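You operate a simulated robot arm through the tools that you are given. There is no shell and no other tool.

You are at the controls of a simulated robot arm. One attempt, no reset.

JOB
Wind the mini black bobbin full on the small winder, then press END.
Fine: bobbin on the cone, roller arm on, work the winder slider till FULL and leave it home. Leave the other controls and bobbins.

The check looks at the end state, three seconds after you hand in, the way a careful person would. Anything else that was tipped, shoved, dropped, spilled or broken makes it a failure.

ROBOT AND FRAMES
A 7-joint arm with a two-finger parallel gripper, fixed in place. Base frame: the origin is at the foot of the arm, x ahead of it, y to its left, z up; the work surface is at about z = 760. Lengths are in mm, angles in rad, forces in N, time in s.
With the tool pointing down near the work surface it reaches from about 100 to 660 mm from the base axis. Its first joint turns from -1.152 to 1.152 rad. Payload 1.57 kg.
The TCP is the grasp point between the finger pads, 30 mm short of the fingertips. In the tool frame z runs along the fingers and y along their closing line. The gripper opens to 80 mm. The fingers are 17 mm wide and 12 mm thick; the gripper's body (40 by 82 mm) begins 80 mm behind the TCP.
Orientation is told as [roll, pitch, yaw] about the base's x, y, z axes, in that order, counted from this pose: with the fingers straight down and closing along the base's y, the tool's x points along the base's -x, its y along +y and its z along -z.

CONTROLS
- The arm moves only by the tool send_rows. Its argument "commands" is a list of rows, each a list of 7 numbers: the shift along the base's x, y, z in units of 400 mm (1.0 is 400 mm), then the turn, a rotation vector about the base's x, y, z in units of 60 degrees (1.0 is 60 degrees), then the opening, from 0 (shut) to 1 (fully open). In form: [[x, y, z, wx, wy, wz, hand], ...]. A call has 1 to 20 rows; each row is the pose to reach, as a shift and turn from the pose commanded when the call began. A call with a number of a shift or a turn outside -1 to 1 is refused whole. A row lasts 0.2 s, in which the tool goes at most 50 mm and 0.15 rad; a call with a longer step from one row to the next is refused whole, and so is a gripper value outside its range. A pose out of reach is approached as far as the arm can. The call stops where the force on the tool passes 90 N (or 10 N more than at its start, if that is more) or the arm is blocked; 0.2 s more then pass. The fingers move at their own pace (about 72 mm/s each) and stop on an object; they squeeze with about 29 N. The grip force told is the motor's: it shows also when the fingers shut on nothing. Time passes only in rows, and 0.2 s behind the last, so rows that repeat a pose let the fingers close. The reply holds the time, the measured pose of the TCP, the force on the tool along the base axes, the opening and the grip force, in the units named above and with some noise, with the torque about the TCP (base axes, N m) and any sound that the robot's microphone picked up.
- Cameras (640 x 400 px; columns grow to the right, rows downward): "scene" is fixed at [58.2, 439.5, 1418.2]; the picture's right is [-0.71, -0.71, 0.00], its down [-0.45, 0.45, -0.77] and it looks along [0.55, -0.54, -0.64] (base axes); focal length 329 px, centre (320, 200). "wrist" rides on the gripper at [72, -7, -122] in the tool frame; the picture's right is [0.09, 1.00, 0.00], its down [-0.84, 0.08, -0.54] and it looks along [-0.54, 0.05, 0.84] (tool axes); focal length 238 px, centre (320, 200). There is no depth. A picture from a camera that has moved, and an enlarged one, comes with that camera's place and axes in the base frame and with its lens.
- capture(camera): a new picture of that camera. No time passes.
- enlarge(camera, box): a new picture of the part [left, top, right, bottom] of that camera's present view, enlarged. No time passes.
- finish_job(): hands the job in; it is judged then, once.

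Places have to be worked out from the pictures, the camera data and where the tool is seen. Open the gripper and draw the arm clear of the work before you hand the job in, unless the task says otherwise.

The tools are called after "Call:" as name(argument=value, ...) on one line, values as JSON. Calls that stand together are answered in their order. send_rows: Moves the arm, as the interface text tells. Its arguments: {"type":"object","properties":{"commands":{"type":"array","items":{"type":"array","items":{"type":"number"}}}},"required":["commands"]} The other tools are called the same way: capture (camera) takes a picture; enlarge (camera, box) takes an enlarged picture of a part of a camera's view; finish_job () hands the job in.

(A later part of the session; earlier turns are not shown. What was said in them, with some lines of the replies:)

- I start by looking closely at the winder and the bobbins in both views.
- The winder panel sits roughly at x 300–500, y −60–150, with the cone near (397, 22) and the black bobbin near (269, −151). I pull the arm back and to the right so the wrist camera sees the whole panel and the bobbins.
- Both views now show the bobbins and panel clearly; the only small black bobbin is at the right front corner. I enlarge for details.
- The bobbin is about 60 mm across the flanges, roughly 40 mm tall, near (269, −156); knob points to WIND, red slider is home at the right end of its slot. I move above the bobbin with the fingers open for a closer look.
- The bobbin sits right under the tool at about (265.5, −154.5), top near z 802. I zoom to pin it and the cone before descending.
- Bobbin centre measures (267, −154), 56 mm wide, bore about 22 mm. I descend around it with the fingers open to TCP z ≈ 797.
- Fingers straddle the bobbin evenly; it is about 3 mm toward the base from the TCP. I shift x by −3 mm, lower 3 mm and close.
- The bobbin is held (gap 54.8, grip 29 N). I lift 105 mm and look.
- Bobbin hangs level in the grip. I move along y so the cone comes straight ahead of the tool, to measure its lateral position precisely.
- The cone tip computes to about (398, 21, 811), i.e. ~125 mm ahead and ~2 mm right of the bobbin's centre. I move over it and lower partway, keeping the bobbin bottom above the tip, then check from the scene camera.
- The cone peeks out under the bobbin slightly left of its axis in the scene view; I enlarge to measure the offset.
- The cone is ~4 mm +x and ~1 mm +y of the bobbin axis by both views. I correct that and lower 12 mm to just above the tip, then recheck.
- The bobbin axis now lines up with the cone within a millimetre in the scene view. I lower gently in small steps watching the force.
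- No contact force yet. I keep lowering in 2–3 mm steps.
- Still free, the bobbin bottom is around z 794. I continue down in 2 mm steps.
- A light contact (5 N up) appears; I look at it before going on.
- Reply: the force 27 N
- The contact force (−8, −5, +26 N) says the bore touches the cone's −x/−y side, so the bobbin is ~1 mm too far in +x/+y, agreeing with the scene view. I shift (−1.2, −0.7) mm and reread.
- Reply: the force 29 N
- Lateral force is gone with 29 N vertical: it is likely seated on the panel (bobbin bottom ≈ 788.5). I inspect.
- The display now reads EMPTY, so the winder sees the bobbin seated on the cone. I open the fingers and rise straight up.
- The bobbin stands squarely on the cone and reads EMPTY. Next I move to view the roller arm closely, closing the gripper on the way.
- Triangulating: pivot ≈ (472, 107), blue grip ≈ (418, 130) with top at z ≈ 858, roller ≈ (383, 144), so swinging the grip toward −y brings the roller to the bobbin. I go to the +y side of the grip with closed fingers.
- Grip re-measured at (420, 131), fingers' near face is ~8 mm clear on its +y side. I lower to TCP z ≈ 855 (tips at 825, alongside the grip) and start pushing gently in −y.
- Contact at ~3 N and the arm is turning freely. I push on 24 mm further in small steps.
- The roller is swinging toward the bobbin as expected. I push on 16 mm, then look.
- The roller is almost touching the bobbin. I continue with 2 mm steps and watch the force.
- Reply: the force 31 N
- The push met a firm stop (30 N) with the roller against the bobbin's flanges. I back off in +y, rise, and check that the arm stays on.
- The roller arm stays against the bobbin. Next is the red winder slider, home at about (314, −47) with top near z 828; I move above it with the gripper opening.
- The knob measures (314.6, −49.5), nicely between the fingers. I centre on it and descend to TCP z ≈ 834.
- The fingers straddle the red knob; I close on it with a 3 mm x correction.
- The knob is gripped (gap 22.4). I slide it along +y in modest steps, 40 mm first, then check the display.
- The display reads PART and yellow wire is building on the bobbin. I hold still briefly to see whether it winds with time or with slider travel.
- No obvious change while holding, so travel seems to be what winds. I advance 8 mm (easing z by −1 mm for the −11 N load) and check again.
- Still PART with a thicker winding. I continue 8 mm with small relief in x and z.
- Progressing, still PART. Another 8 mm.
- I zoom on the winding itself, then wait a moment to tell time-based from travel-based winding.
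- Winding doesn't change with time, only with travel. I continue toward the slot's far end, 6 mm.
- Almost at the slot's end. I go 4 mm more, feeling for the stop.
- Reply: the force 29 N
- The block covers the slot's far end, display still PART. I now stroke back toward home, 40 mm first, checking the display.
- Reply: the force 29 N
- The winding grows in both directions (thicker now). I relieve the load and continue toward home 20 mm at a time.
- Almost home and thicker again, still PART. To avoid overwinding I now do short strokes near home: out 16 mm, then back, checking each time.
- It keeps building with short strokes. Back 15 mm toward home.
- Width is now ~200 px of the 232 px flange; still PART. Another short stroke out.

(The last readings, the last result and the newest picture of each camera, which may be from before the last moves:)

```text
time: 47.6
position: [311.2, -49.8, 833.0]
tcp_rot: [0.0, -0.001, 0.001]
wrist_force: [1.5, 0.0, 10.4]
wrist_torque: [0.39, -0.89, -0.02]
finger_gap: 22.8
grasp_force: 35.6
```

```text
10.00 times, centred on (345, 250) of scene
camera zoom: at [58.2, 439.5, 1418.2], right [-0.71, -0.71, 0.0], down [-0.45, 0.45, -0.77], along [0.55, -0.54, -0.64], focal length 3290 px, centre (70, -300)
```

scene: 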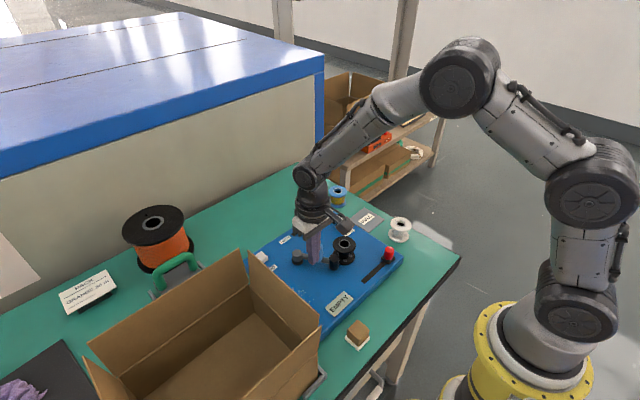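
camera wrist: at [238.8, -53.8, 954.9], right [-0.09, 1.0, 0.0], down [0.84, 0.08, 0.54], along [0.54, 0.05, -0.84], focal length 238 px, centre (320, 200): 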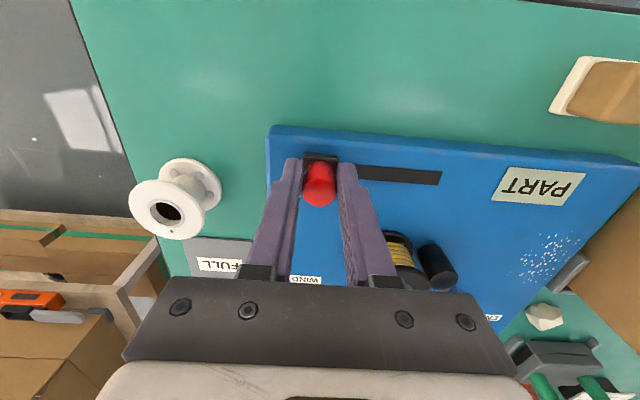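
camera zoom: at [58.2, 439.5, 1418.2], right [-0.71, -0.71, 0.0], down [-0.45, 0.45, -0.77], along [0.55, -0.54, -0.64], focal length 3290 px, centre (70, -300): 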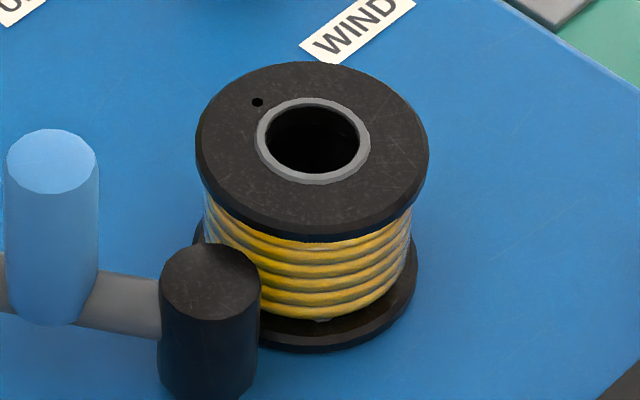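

Width ~207 px now, still PART. I do 12 mm strokes from here.

Call:
send_rows(commands=[[0, 0.01, 0.001, 0, 0, 0, 0.15], [0, 0.02, 0.001, 0, 0, 0, 0.15], [0, 0.03, 0.001, 0, 0, 0, 0.15], [0, 0.03, 0.001, 0, 0, 0, 0.15]])

Call:
enlarge(camera="scene", box=[300, 200, 420, 320])

```text
time: 48.6
position: [311.9, -35.5, 834.3]
tcp_rot: [-0.001, -0.001, -0.002]
wrist_force: [17.4, -0.8, -20.7]
wrist_torque: [0.44, 0.12, 0.03]
finger_gap: 22.4
grasp_force: 34.7
```

```text
3.33 times, centred on (360, 260) of scene
camera zoom: at [58.9, 439.4, 1418.2], right [-0.71, -0.71, 0.0], down [-0.45, 0.45, -0.77], along [0.55, -0.54, -0.64], focal length 1097 px, centre (187, 0)
```

zoom: 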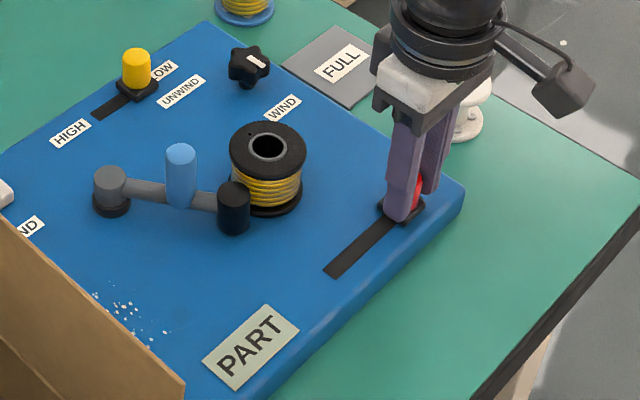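

Call:
send_rows(commands=[[0.001, -0.01, -0.0015, 0, 0, 0, 0.15], [0.001, -0.02, -0.0015, 0, 0, 0, 0.15], [0.001, -0.03, -0.0015, 0, 0, 0, 0.15], [0.001, -0.03, -0.0015, 0, 0, 0, 0.15]])

Call:
enlarge(camera="scene", box=[300, 200, 420, 320])

Call:
enlarge(camera="scene", box=[325, 230, 365, 270])

```text
time: 49.6
position: [312.7, -48.1, 834.3]
tcp_rot: [-0.001, 0.001, 0.0]
wrist_force: [2.7, 1.3, 6.0]
wrist_torque: [0.4, -0.75, -0.06]
finger_gap: 22.8
grasp_force: 35.3
```

```text
3.33 times, centred on (360, 260) of scene
camera zoom: at [58.2, 439.5, 1418.2], right [-0.71, -0.71, 0.0], down [-0.45, 0.45, -0.77], along [0.55, -0.54, -0.64], focal length 1097 px, centre (187, 0)
```

zoom: 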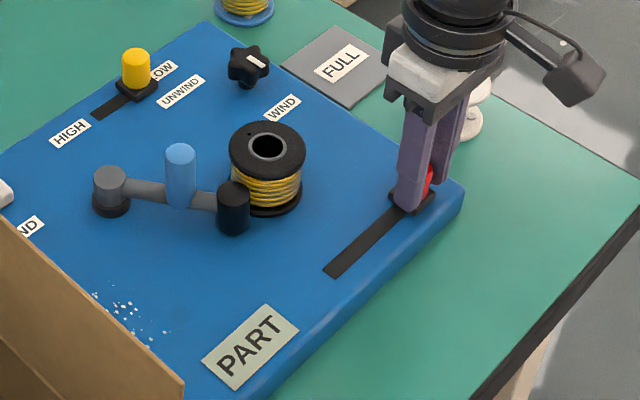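

```text
10.00 times, centred on (345, 250) of scene
camera zoom: at [58.2, 439.5, 1418.2], right [-0.71, -0.71, 0.0], down [-0.45, 0.45, -0.77], along [0.55, -0.54, -0.64], focal length 3290 px, centre (70, -300)
```

zoom: 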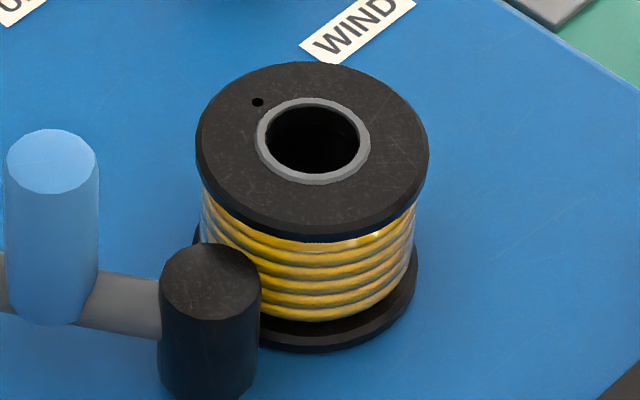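

Width ~214 px; close to full. Another 12 mm stroke out with a check.

Call:
send_rows(commands=[[0, 0.01, 0, 0, 0, 0, 0.15], [0, 0.02, 0, 0, 0, 0, 0.15], [0, 0.03, 0, 0, 0, 0, 0.15], [0, 0.03, 0, 0, 0, 0, 0.15]])

Call:
enlarge(camera="scene", box=[300, 200, 420, 320])

```text
time: 50.6
position: [311.0, -37.5, 832.3]
tcp_rot: [0.0, -0.001, 0.0]
wrist_force: [1.3, -0.3, 18.1]
wrist_torque: [0.33, 0.54, 0.08]
finger_gap: 22.5
grasp_force: 35.3
```

```text
3.33 times, centred on (360, 260) of scene
camera zoom: at [58.1, 439.5, 1418.2], right [-0.71, -0.71, 0.0], down [-0.45, 0.45, -0.77], along [0.55, -0.54, -0.64], focal length 1097 px, centre (187, 0)
```

zoom: 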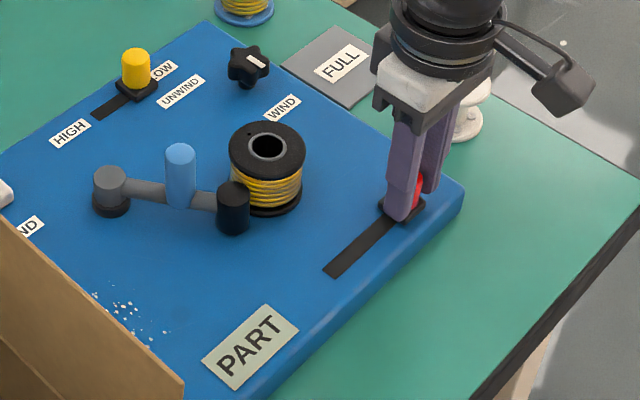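

Call:
send_rows(commands=[[0, -0.01, 0.001, 0, 0, 0, 0.15], [0, -0.02, 0.001, 0, 0, 0, 0.15], [0, -0.03, 0.001, 0, 0, 0, 0.15], [0, -0.03, 0.001, 0, 0, 0, 0.15]])

Call:
enlarge(camera="scene", box=[300, 200, 420, 320])

Call:
enlarge(camera="scene", box=[325, 230, 365, 270])

```text
time: 51.6
position: [312.3, -48.1, 833.1]
tcp_rot: [0.001, -0.001, 0.0]
wrist_force: [-2.4, 1.3, 7.5]
wrist_torque: [-0.36, -0.46, 0.03]
finger_gap: 22.7
grasp_force: 35.6
```

```text
3.33 times, centred on (360, 260) of scene
camera zoom: at [58.1, 439.5, 1418.2], right [-0.71, -0.71, 0.0], down [-0.45, 0.45, -0.77], along [0.55, -0.54, -0.64], focal length 1097 px, centre (187, 0)
```

zoom: 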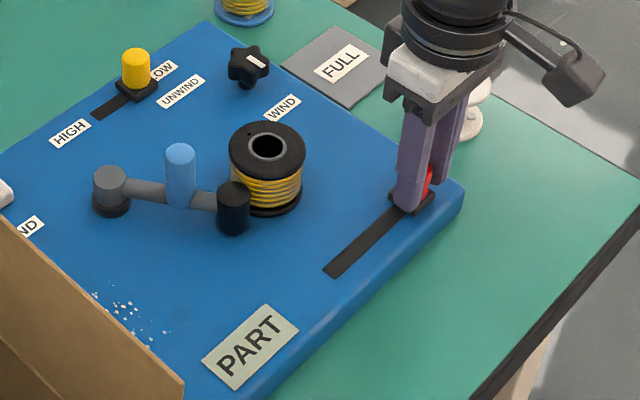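

```text
10.00 times, centred on (345, 250) of scene
camera zoom: at [58.1, 439.5, 1418.2], right [-0.71, -0.71, 0.0], down [-0.45, 0.45, -0.77], along [0.55, -0.54, -0.64], focal length 3290 px, centre (70, -300)
```

zoom: 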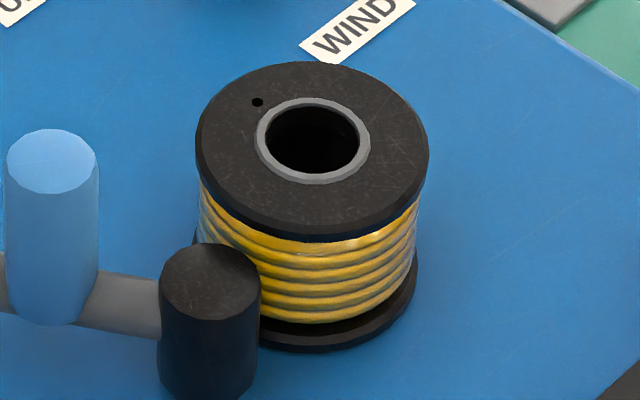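

Width ~219 px. Continue with 10 mm strokes and checks.

Call:
send_rows(commands=[[0, 0.0085, 0.0008, 0, 0, 0, 0.15], [0, 0.017, 0.0008, 0, 0, 0, 0.15], [0, 0.025, 0.0008, 0, 0, 0, 0.15], [0, 0.025, 0.0008, 0, 0, 0, 0.15]])

Call:
enlarge(camera="scene", box=[300, 200, 420, 320])

```text
time: 52.6
position: [311.1, -39.0, 832.9]
tcp_rot: [0.0, 0.001, 0.0]
wrist_force: [3.0, 0.1, 0.6]
wrist_torque: [-0.47, 0.82, -0.03]
finger_gap: 22.6
grasp_force: 35.1
```

```text
3.33 times, centred on (360, 260) of scene
camera zoom: at [58.3, 439.5, 1418.2], right [-0.71, -0.71, 0.0], down [-0.45, 0.45, -0.77], along [0.55, -0.54, -0.64], focal length 1097 px, centre (187, 0)
```

zoom: 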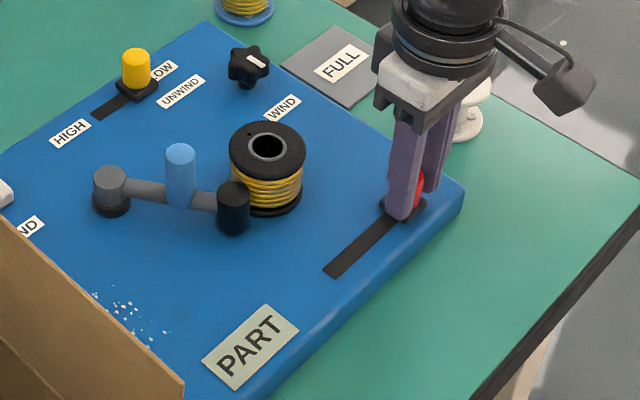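

Call:
send_rows(commands=[[0, -0.0085, 0, 0, 0, 0, 0.15], [0, -0.017, 0, 0, 0, 0, 0.15], [0, -0.025, 0, 0, 0, 0, 0.15], [0, -0.025, 0, 0, 0, 0, 0.15]])

Call:
enlarge(camera="scene", box=[300, 200, 420, 320])

Call:
enlarge(camera="scene", box=[325, 230, 365, 270])

```text
time: 53.6
position: [312.9, -48.8, 833.1]
tcp_rot: [0.003, -0.001, 0.001]
wrist_force: [8.0, -1.0, -22.7]
wrist_torque: [0.35, -0.6, 0.08]
finger_gap: 22.6
grasp_force: 35.2
```

```text
3.33 times, centred on (360, 260) of scene
camera zoom: at [58.7, 439.4, 1418.2], right [-0.71, -0.71, 0.0], down [-0.45, 0.45, -0.77], along [0.55, -0.54, -0.64], focal length 1097 px, centre (187, 0)
```

zoom: 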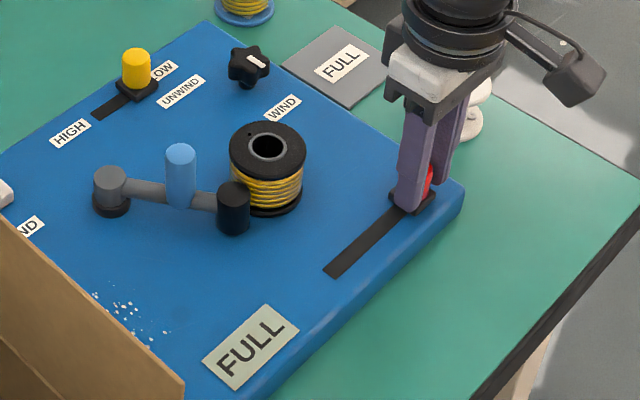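

```text
10.00 times, centred on (345, 250) of scene
camera zoom: at [58.7, 439.4, 1418.2], right [-0.71, -0.71, 0.0], down [-0.45, 0.45, -0.77], along [0.55, -0.54, -0.64], focal length 3290 px, centre (70, -300)
```

zoom: 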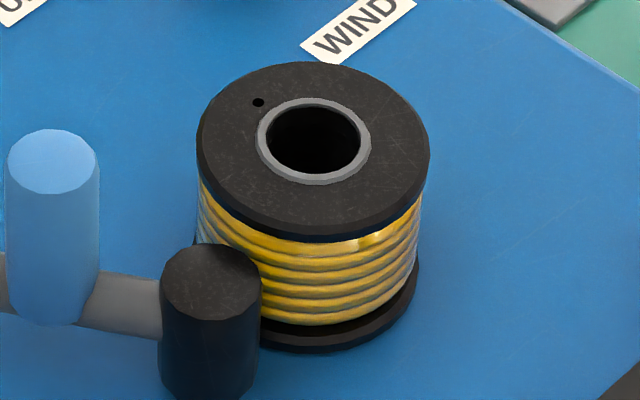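

The display reads FULL. I nudge the slider the last ~1 mm to its home stop, feeling the force.

Call:
send_rows(commands=[[0, -0.002, -0.001, 0, 0, 0, 0.15], [0, -0.004, -0.001, 0, 0, 0, 0.15], [0, -0.004, -0.001, 0, 0, 0, 0.15]])

Call:
enlarge(camera="scene", box=[300, 200, 420, 320])

Call:
capture(camera="wrist")

```text
time: 54.4
position: [311.3, -51.0, 834.8]
tcp_rot: [0.001, 0.004, 0.001]
wrist_force: [7.6, 3.9, -19.5]
wrist_torque: [-0.37, -0.55, 0.05]
finger_gap: 22.6
grasp_force: 35.4
```

```text
3.33 times, centred on (360, 260) of scene
camera zoom: at [58.6, 439.5, 1418.1], right [-0.71, -0.71, 0.0], down [-0.45, 0.45, -0.77], along [0.55, -0.54, -0.64], focal length 1097 px, centre (187, 0)
```

zoom: 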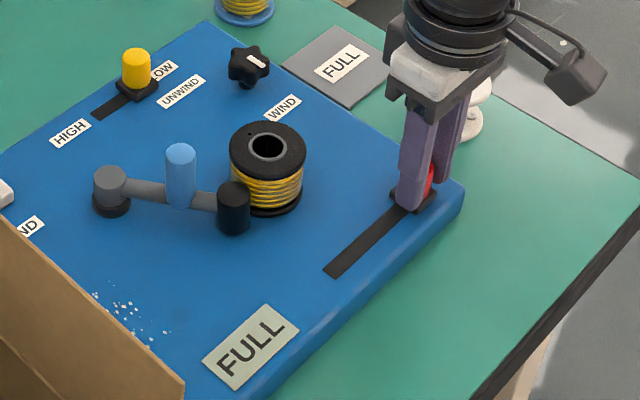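

```text
taken
camera wrist: at [239.0, -55.3, 955.0], right [-0.09, 1.0, 0.0], down [0.84, 0.08, 0.54], along [0.54, 0.05, -0.84], focal length 238 px, centre (320, 200)
```

wrist: 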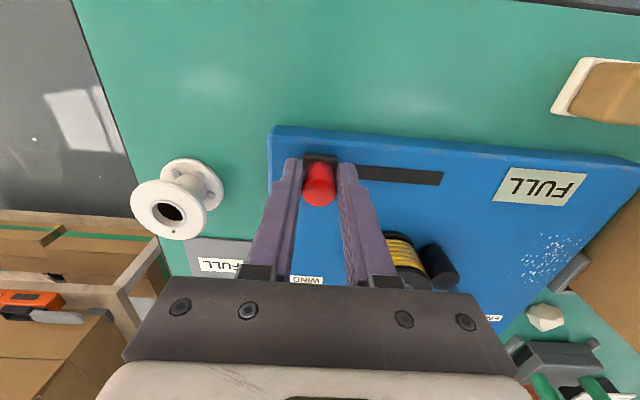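

Position and the 3.9 N reaction match the original home grip, display FULL. I release the knob and rise straight up.

Call:
send_rows(commands=[[0.001, 0.001, -0.001, 0, 0, 0, 0.2], [0.001, 0.001, -0.001, 0, 0, 0, 0.35], [0.001, 0.001, -0.001, 0, 0, 0, 0.55], [0.001, 0.001, -0.001, 0, 0, 0, 0.7], [0.001, 0.001, -0.001, 0, 0, 0, 0.7], [0.001, 0.001, 0.05, 0, 0, 0, 0.7], [0.001, 0.001, 0.15, 0, 0, 0, 0.7], [0.001, 0.001, 0.25, 0, 0, 0, 0.7], [0.001, 0.001, 0.25, 0, 0, 0, 0.7]])

Call:
capture(camera="wrist")

Call:
enlarge(camera="scene", box=[240, 190, 440, 330])

```text
time: 56.4
position: [312.3, -50.9, 935.1]
tcp_rot: [0.001, 0.0, 0.001]
wrist_force: [0.1, 0.0, 0.2]
wrist_torque: [0.01, -0.02, 0.02]
finger_gap: 56.3
grasp_force: 0.0
```

```text
taken
camera wrist: at [238.9, -55.5, 1055.0], right [-0.09, 1.0, 0.0], down [0.84, 0.08, 0.54], along [0.54, 0.05, -0.84], focal length 238 px, centre (320, 200)
```

wrist: 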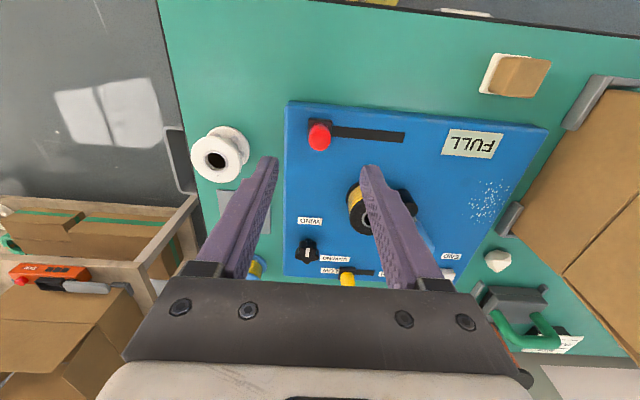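

```text
2.86 times, centred on (340, 260) of scene
camera zoom: at [58.2, 439.5, 1418.2], right [-0.71, -0.71, 0.0], down [-0.45, 0.45, -0.77], along [0.55, -0.54, -0.64], focal length 940 px, centre (263, 29)
```

zoom: 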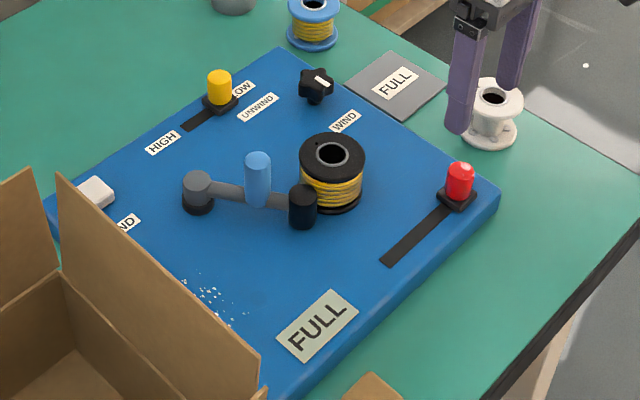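

Slider home, roller on, FULL shown. The END button is at about (530, 172), top near z 803; box flap is at y ≥ 250 there, so I have room. I move above the button with the fingers closing.

Call:
send_rows(commands=[[0.078, 0.08, 0, 0, 0, 0, 0.5], [0.156, 0.16, 0, 0, 0, 0, 0.3], [0.234, 0.24, 0, 0, 0, 0, 0.1], [0.312, 0.32, 0, 0, 0, 0, 0], [0.39, 0.4, 0, 0, 0, 0, 0], [0.468, 0.48, 0, 0, 0, 0, 0], [0.543, 0.555, 0, 0, 0, 0, 0], [0.543, 0.555, 0, 0, 0, 0, 0]])

Call:
capture(camera="wrist")

Call:
enlarge(camera="scene", box=[200, 150, 360, 310])

```text
time: 58.2
position: [530.5, 175.2, 933.6]
tcp_rot: [-0.001, 0.001, 0.0]
wrist_force: [0.0, -0.3, 0.9]
wrist_torque: [0.01, 0.01, 0.0]
finger_gap: 0.0
grasp_force: 21.3
```

```text
taken
camera wrist: at [456.0, 169.2, 1054.0], right [-0.09, 1.0, 0.0], down [0.84, 0.08, 0.54], along [0.54, 0.05, -0.84], focal length 238 px, centre (320, 200)
```

wrist: 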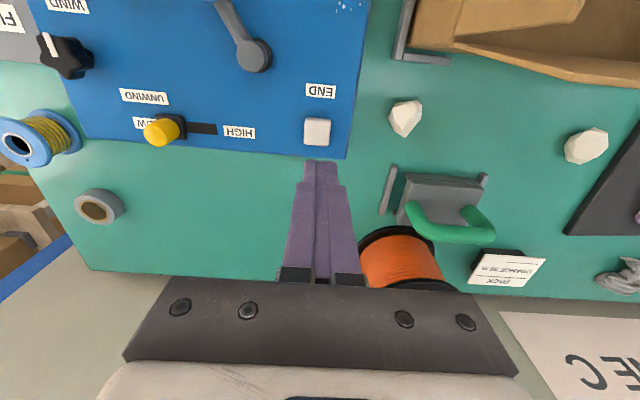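

```text
2.50 times, centred on (280, 230) of scene
camera zoom: at [58.2, 439.5, 1418.2], right [-0.71, -0.71, 0.0], down [-0.45, 0.45, -0.77], along [0.55, -0.54, -0.64], focal length 822 px, centre (420, 125)
```

zoom: 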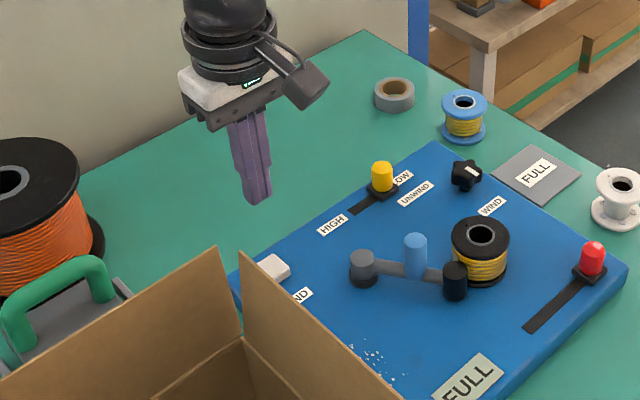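

The button measures (532, 173); I correct by (+2.5, −1.6) mm and descend to ~10 mm above it.

Call:
send_rows(commands=[[0.006, -0.004, -0.08, 0, 0, 0, 0], [0.006, -0.004, -0.16, 0, 0, 0, 0], [0.006, -0.004, -0.22, 0, 0, 0, 0], [0.006, -0.004, -0.22, 0, 0, 0, 0]])

Call:
capture(camera="wrist")

Call:
enlarge(camera="scene", box=[220, 200, 320, 290])

```text
time: 59.2
position: [532.0, 171.1, 845.0]
tcp_rot: [0.0, 0.001, 0.0]
wrist_force: [-0.3, -0.9, -0.9]
wrist_torque: [-0.02, -0.02, 0.0]
finger_gap: 0.0
grasp_force: 20.9
```

```text
taken
camera wrist: at [458.8, 165.6, 965.8], right [-0.09, 1.0, 0.0], down [0.84, 0.08, 0.54], along [0.54, 0.05, -0.84], focal length 238 px, centre (320, 200)
```

wrist: 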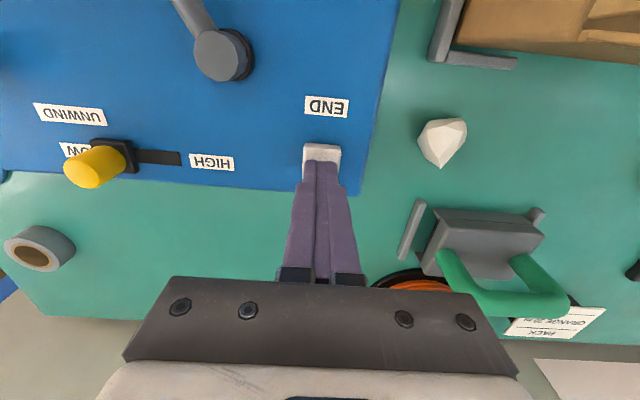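

```text
4.44 times, centred on (270, 245) of scene
camera zoom: at [58.3, 439.5, 1418.2], right [-0.71, -0.71, 0.0], down [-0.45, 0.45, -0.77], along [0.55, -0.54, -0.64], focal length 1462 px, centre (542, 0)
```

zoom: 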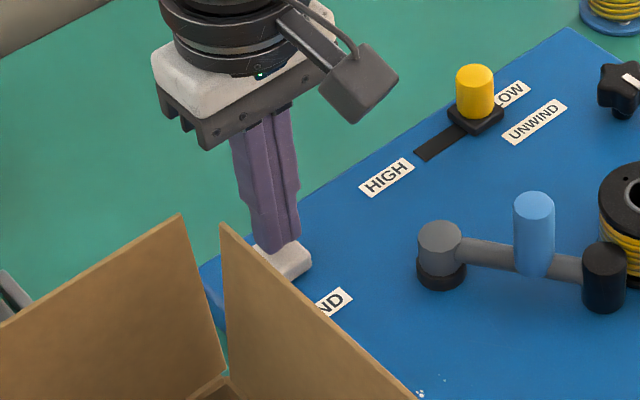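

The tips sit over the button, slightly toward its back. I shift x −2, y +1 mm and press down in small steps, watching the force.

Call:
send_rows(commands=[[-0.005, 0.0025, 0, 0, 0, 0, 0], [-0.005, 0.0025, -0.01, 0, 0, 0, 0], [-0.005, 0.0025, -0.02, 0, 0, 0, 0], [-0.005, 0.0025, -0.02, 0, 0, 0, 0]])

Call:
enlarge(camera="scene", box=[220, 200, 320, 290])

```text
time: 60.2
position: [530.6, 171.0, 837.0]
tcp_rot: [0.0, 0.0, 0.001]
wrist_force: [0.1, -0.1, -0.2]
wrist_torque: [0.01, 0.01, -0.01]
finger_gap: 0.1
grasp_force: 21.3
```

```text
4.44 times, centred on (270, 245) of scene
camera zoom: at [58.2, 439.5, 1418.2], right [-0.71, -0.71, 0.0], down [-0.45, 0.45, -0.77], along [0.55, -0.54, -0.64], focal length 1462 px, centre (542, 0)
```

zoom: 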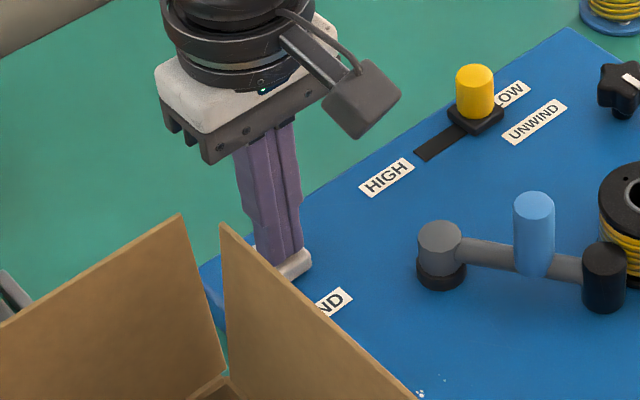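

Call:
send_rows(commands=[[0, 0, -0.005, 0, 0, 0, 0], [0, 0, -0.01, 0, 0, 0, 0], [0, 0, -0.01, 0, 0, 0, 0]])

Call:
capture(camera="scene")

```text
time: 61.0
position: [529.8, 172.1, 831.9]
tcp_rot: [0.0, 0.001, -0.001]
wrist_force: [0.0, 0.4, 1.2]
wrist_torque: [-0.03, 0.0, -0.04]
finger_gap: 0.0
grasp_force: 21.3
```

```text
taken
```

scene: 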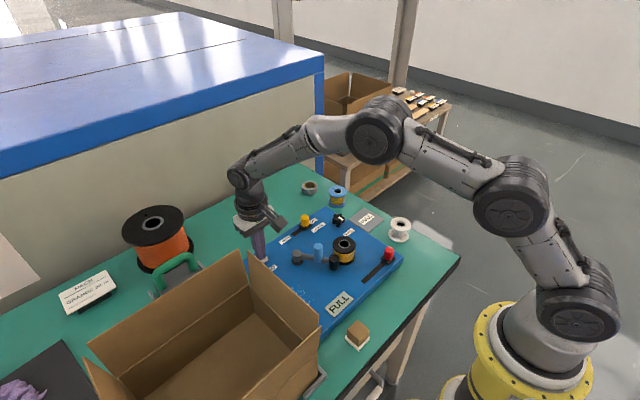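

No real resistance yet; I press 2 mm further at a time.

Call:
send_rows(commands=[[0, 0, -0.005, 0, 0, 0, 0], [0, 0, -0.005, 0, 0, 0, 0]])

Call:
enlarge(camera="scene", box=[220, 200, 380, 330])

```text
time: 61.6
position: [530.3, 172.7, 830.7]
tcp_rot: [0.002, 0.001, 0.0]
wrist_force: [-1.3, -0.6, 2.0]
wrist_torque: [0.03, 0.03, -0.02]
finger_gap: 0.0
grasp_force: 21.5
```

```text
3.08 times, centred on (300, 265) of scene
camera zoom: at [58.2, 439.5, 1418.2], right [-0.71, -0.71, 0.0], down [-0.45, 0.45, -0.77], along [0.55, -0.54, -0.64], focal length 1012 px, centre (382, 0)
```

zoom: 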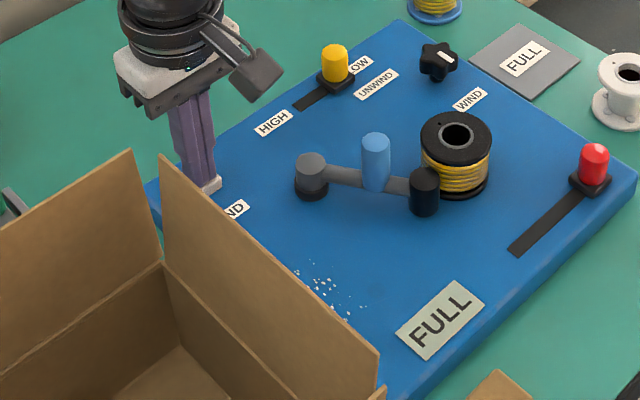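

Light contact (2 N). I keep pressing.

Call:
send_rows(commands=[[0, 0, -0.004, 0, 0, 0, 0], [0, 0, -0.0075, 0, 0, 0, 0], [0, 0, -0.0075, 0, 0, 0, 0]])

Call:
enlarge(camera="scene", box=[220, 200, 380, 330])

```text
time: 62.4
position: [530.4, 172.2, 828.8]
tcp_rot: [0.001, -0.002, 0.0]
wrist_force: [1.2, 1.4, 2.4]
wrist_torque: [0.01, -0.04, 0.02]
finger_gap: 0.0
grasp_force: 21.4
heard: click
```

```text
3.08 times, centred on (300, 265) of scene
camera zoom: at [58.2, 439.5, 1418.2], right [-0.71, -0.71, 0.0], down [-0.45, 0.45, -0.77], along [0.55, -0.54, -0.64], focal length 1012 px, centre (382, 0)
```

zoom: 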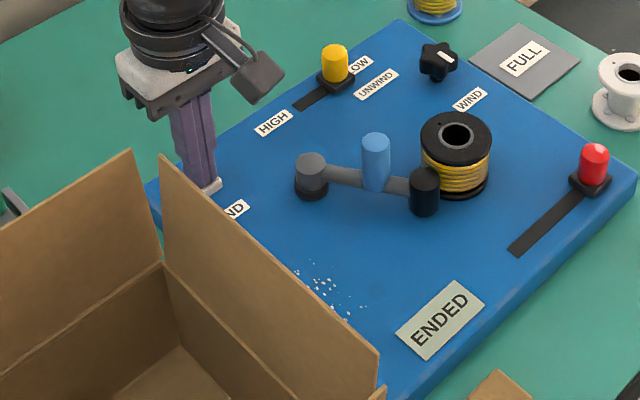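

A click was heard and the display reads ENDED. I lift straight off, open the gripper and retreat high above and clear of the work.

Call:
send_rows(commands=[[0, 0, 0.03, 0, 0, 0, 0], [0, 0, 0.13, 0, 0, 0, 0], [0, 0, 0.25, 0, 0, 0, 0], [0, 0, 0.37, 0, 0, 0, 0.2], [0, 0, 0.49, 0, 0, 0, 0.5], [-0.08, -0.08, 0.5, 0, 0, 0, 0.8], [-0.16, -0.16, 0.5, 0, 0, 0, 1], [-0.24, -0.24, 0.5, 0, 0, 0, 1], [-0.32, -0.32, 0.5, 0, 0, 0, 1], [-0.4, -0.4, 0.5, 0, 0, 0, 1], [-0.48, -0.48, 0.5, 0, 0, 0, 1], [-0.48, -0.48, 0.5, 0, 0, 0, 1]])

Call:
capture(camera="scene")

Call:
capture(camera="wrist")

Call:
enlarge(camera="scene", box=[240, 190, 440, 330])

```text
time: 65.0
position: [337.7, -21.2, 1028.7]
tcp_rot: [0.001, 0.0, -0.001]
wrist_force: [-0.3, -0.3, -0.6]
wrist_torque: [0.01, 0.01, 0.01]
finger_gap: 80.1
grasp_force: 0.0
```

```text
taken
```

scene: 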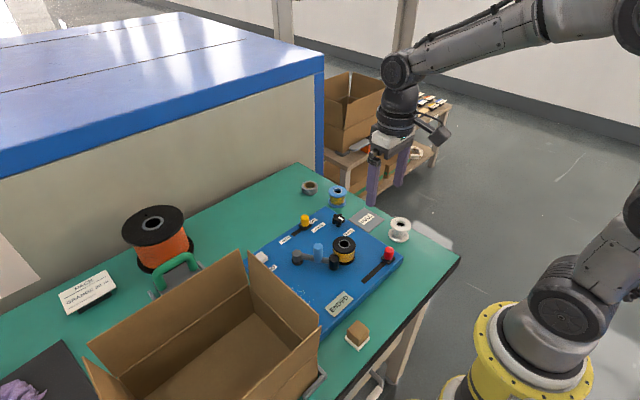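

```text
taken
camera wrist: at [265.2, -26.1, 1149.1], right [-0.09, 1.0, 0.0], down [0.84, 0.08, 0.54], along [0.54, 0.05, -0.84], focal length 238 px, centre (320, 200)
```

wrist: 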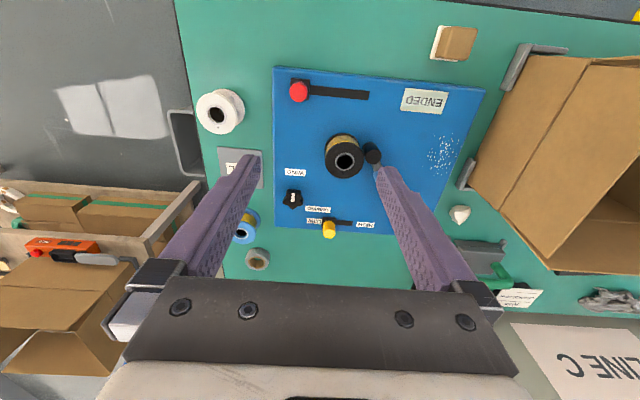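

```text
2.86 times, centred on (340, 260) of scene
camera zoom: at [58.2, 439.4, 1418.2], right [-0.71, -0.71, 0.0], down [-0.45, 0.45, -0.77], along [0.55, -0.54, -0.64], focal length 940 px, centre (263, 29)
```

zoom: 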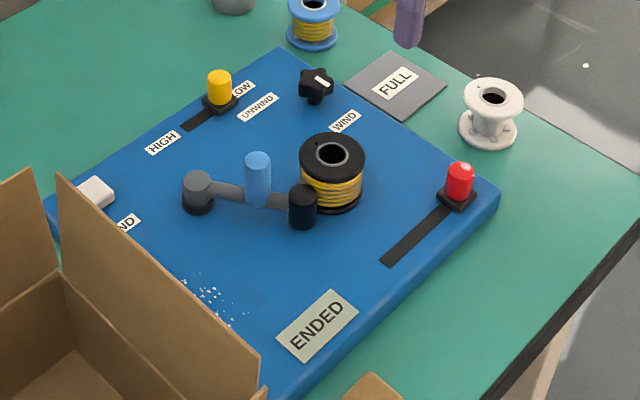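

The display shows ENDED. The wound bobbin is on the cone with the roller arm on and the slider home, nothing else has moved, and the arm is clear with the gripper open, so I hand the job in.

Call:
finish_job()

```text
The job is handed in.
```

The mini black bobbin is wound full and END has been pressed. The winder's display went from EMPTY through PART to FULL, and after the press it clicked and now reads ENDED.

- **Bobbin:** it sits on the cone with the roller arm resting against it.
- **Slider:** it is back at its home stop. I used short strokes near home at the end so it would not overwind.
- **Everything else:** in the last pictures the speed slider, the WIND/UNWIND knob, the other bobbins and the box are where they started.

The arm is raised clear of the work with the gripper open. I left the bobbin on the cone and not on the grey FULL mat, since the job did not ask for it to be moved there.
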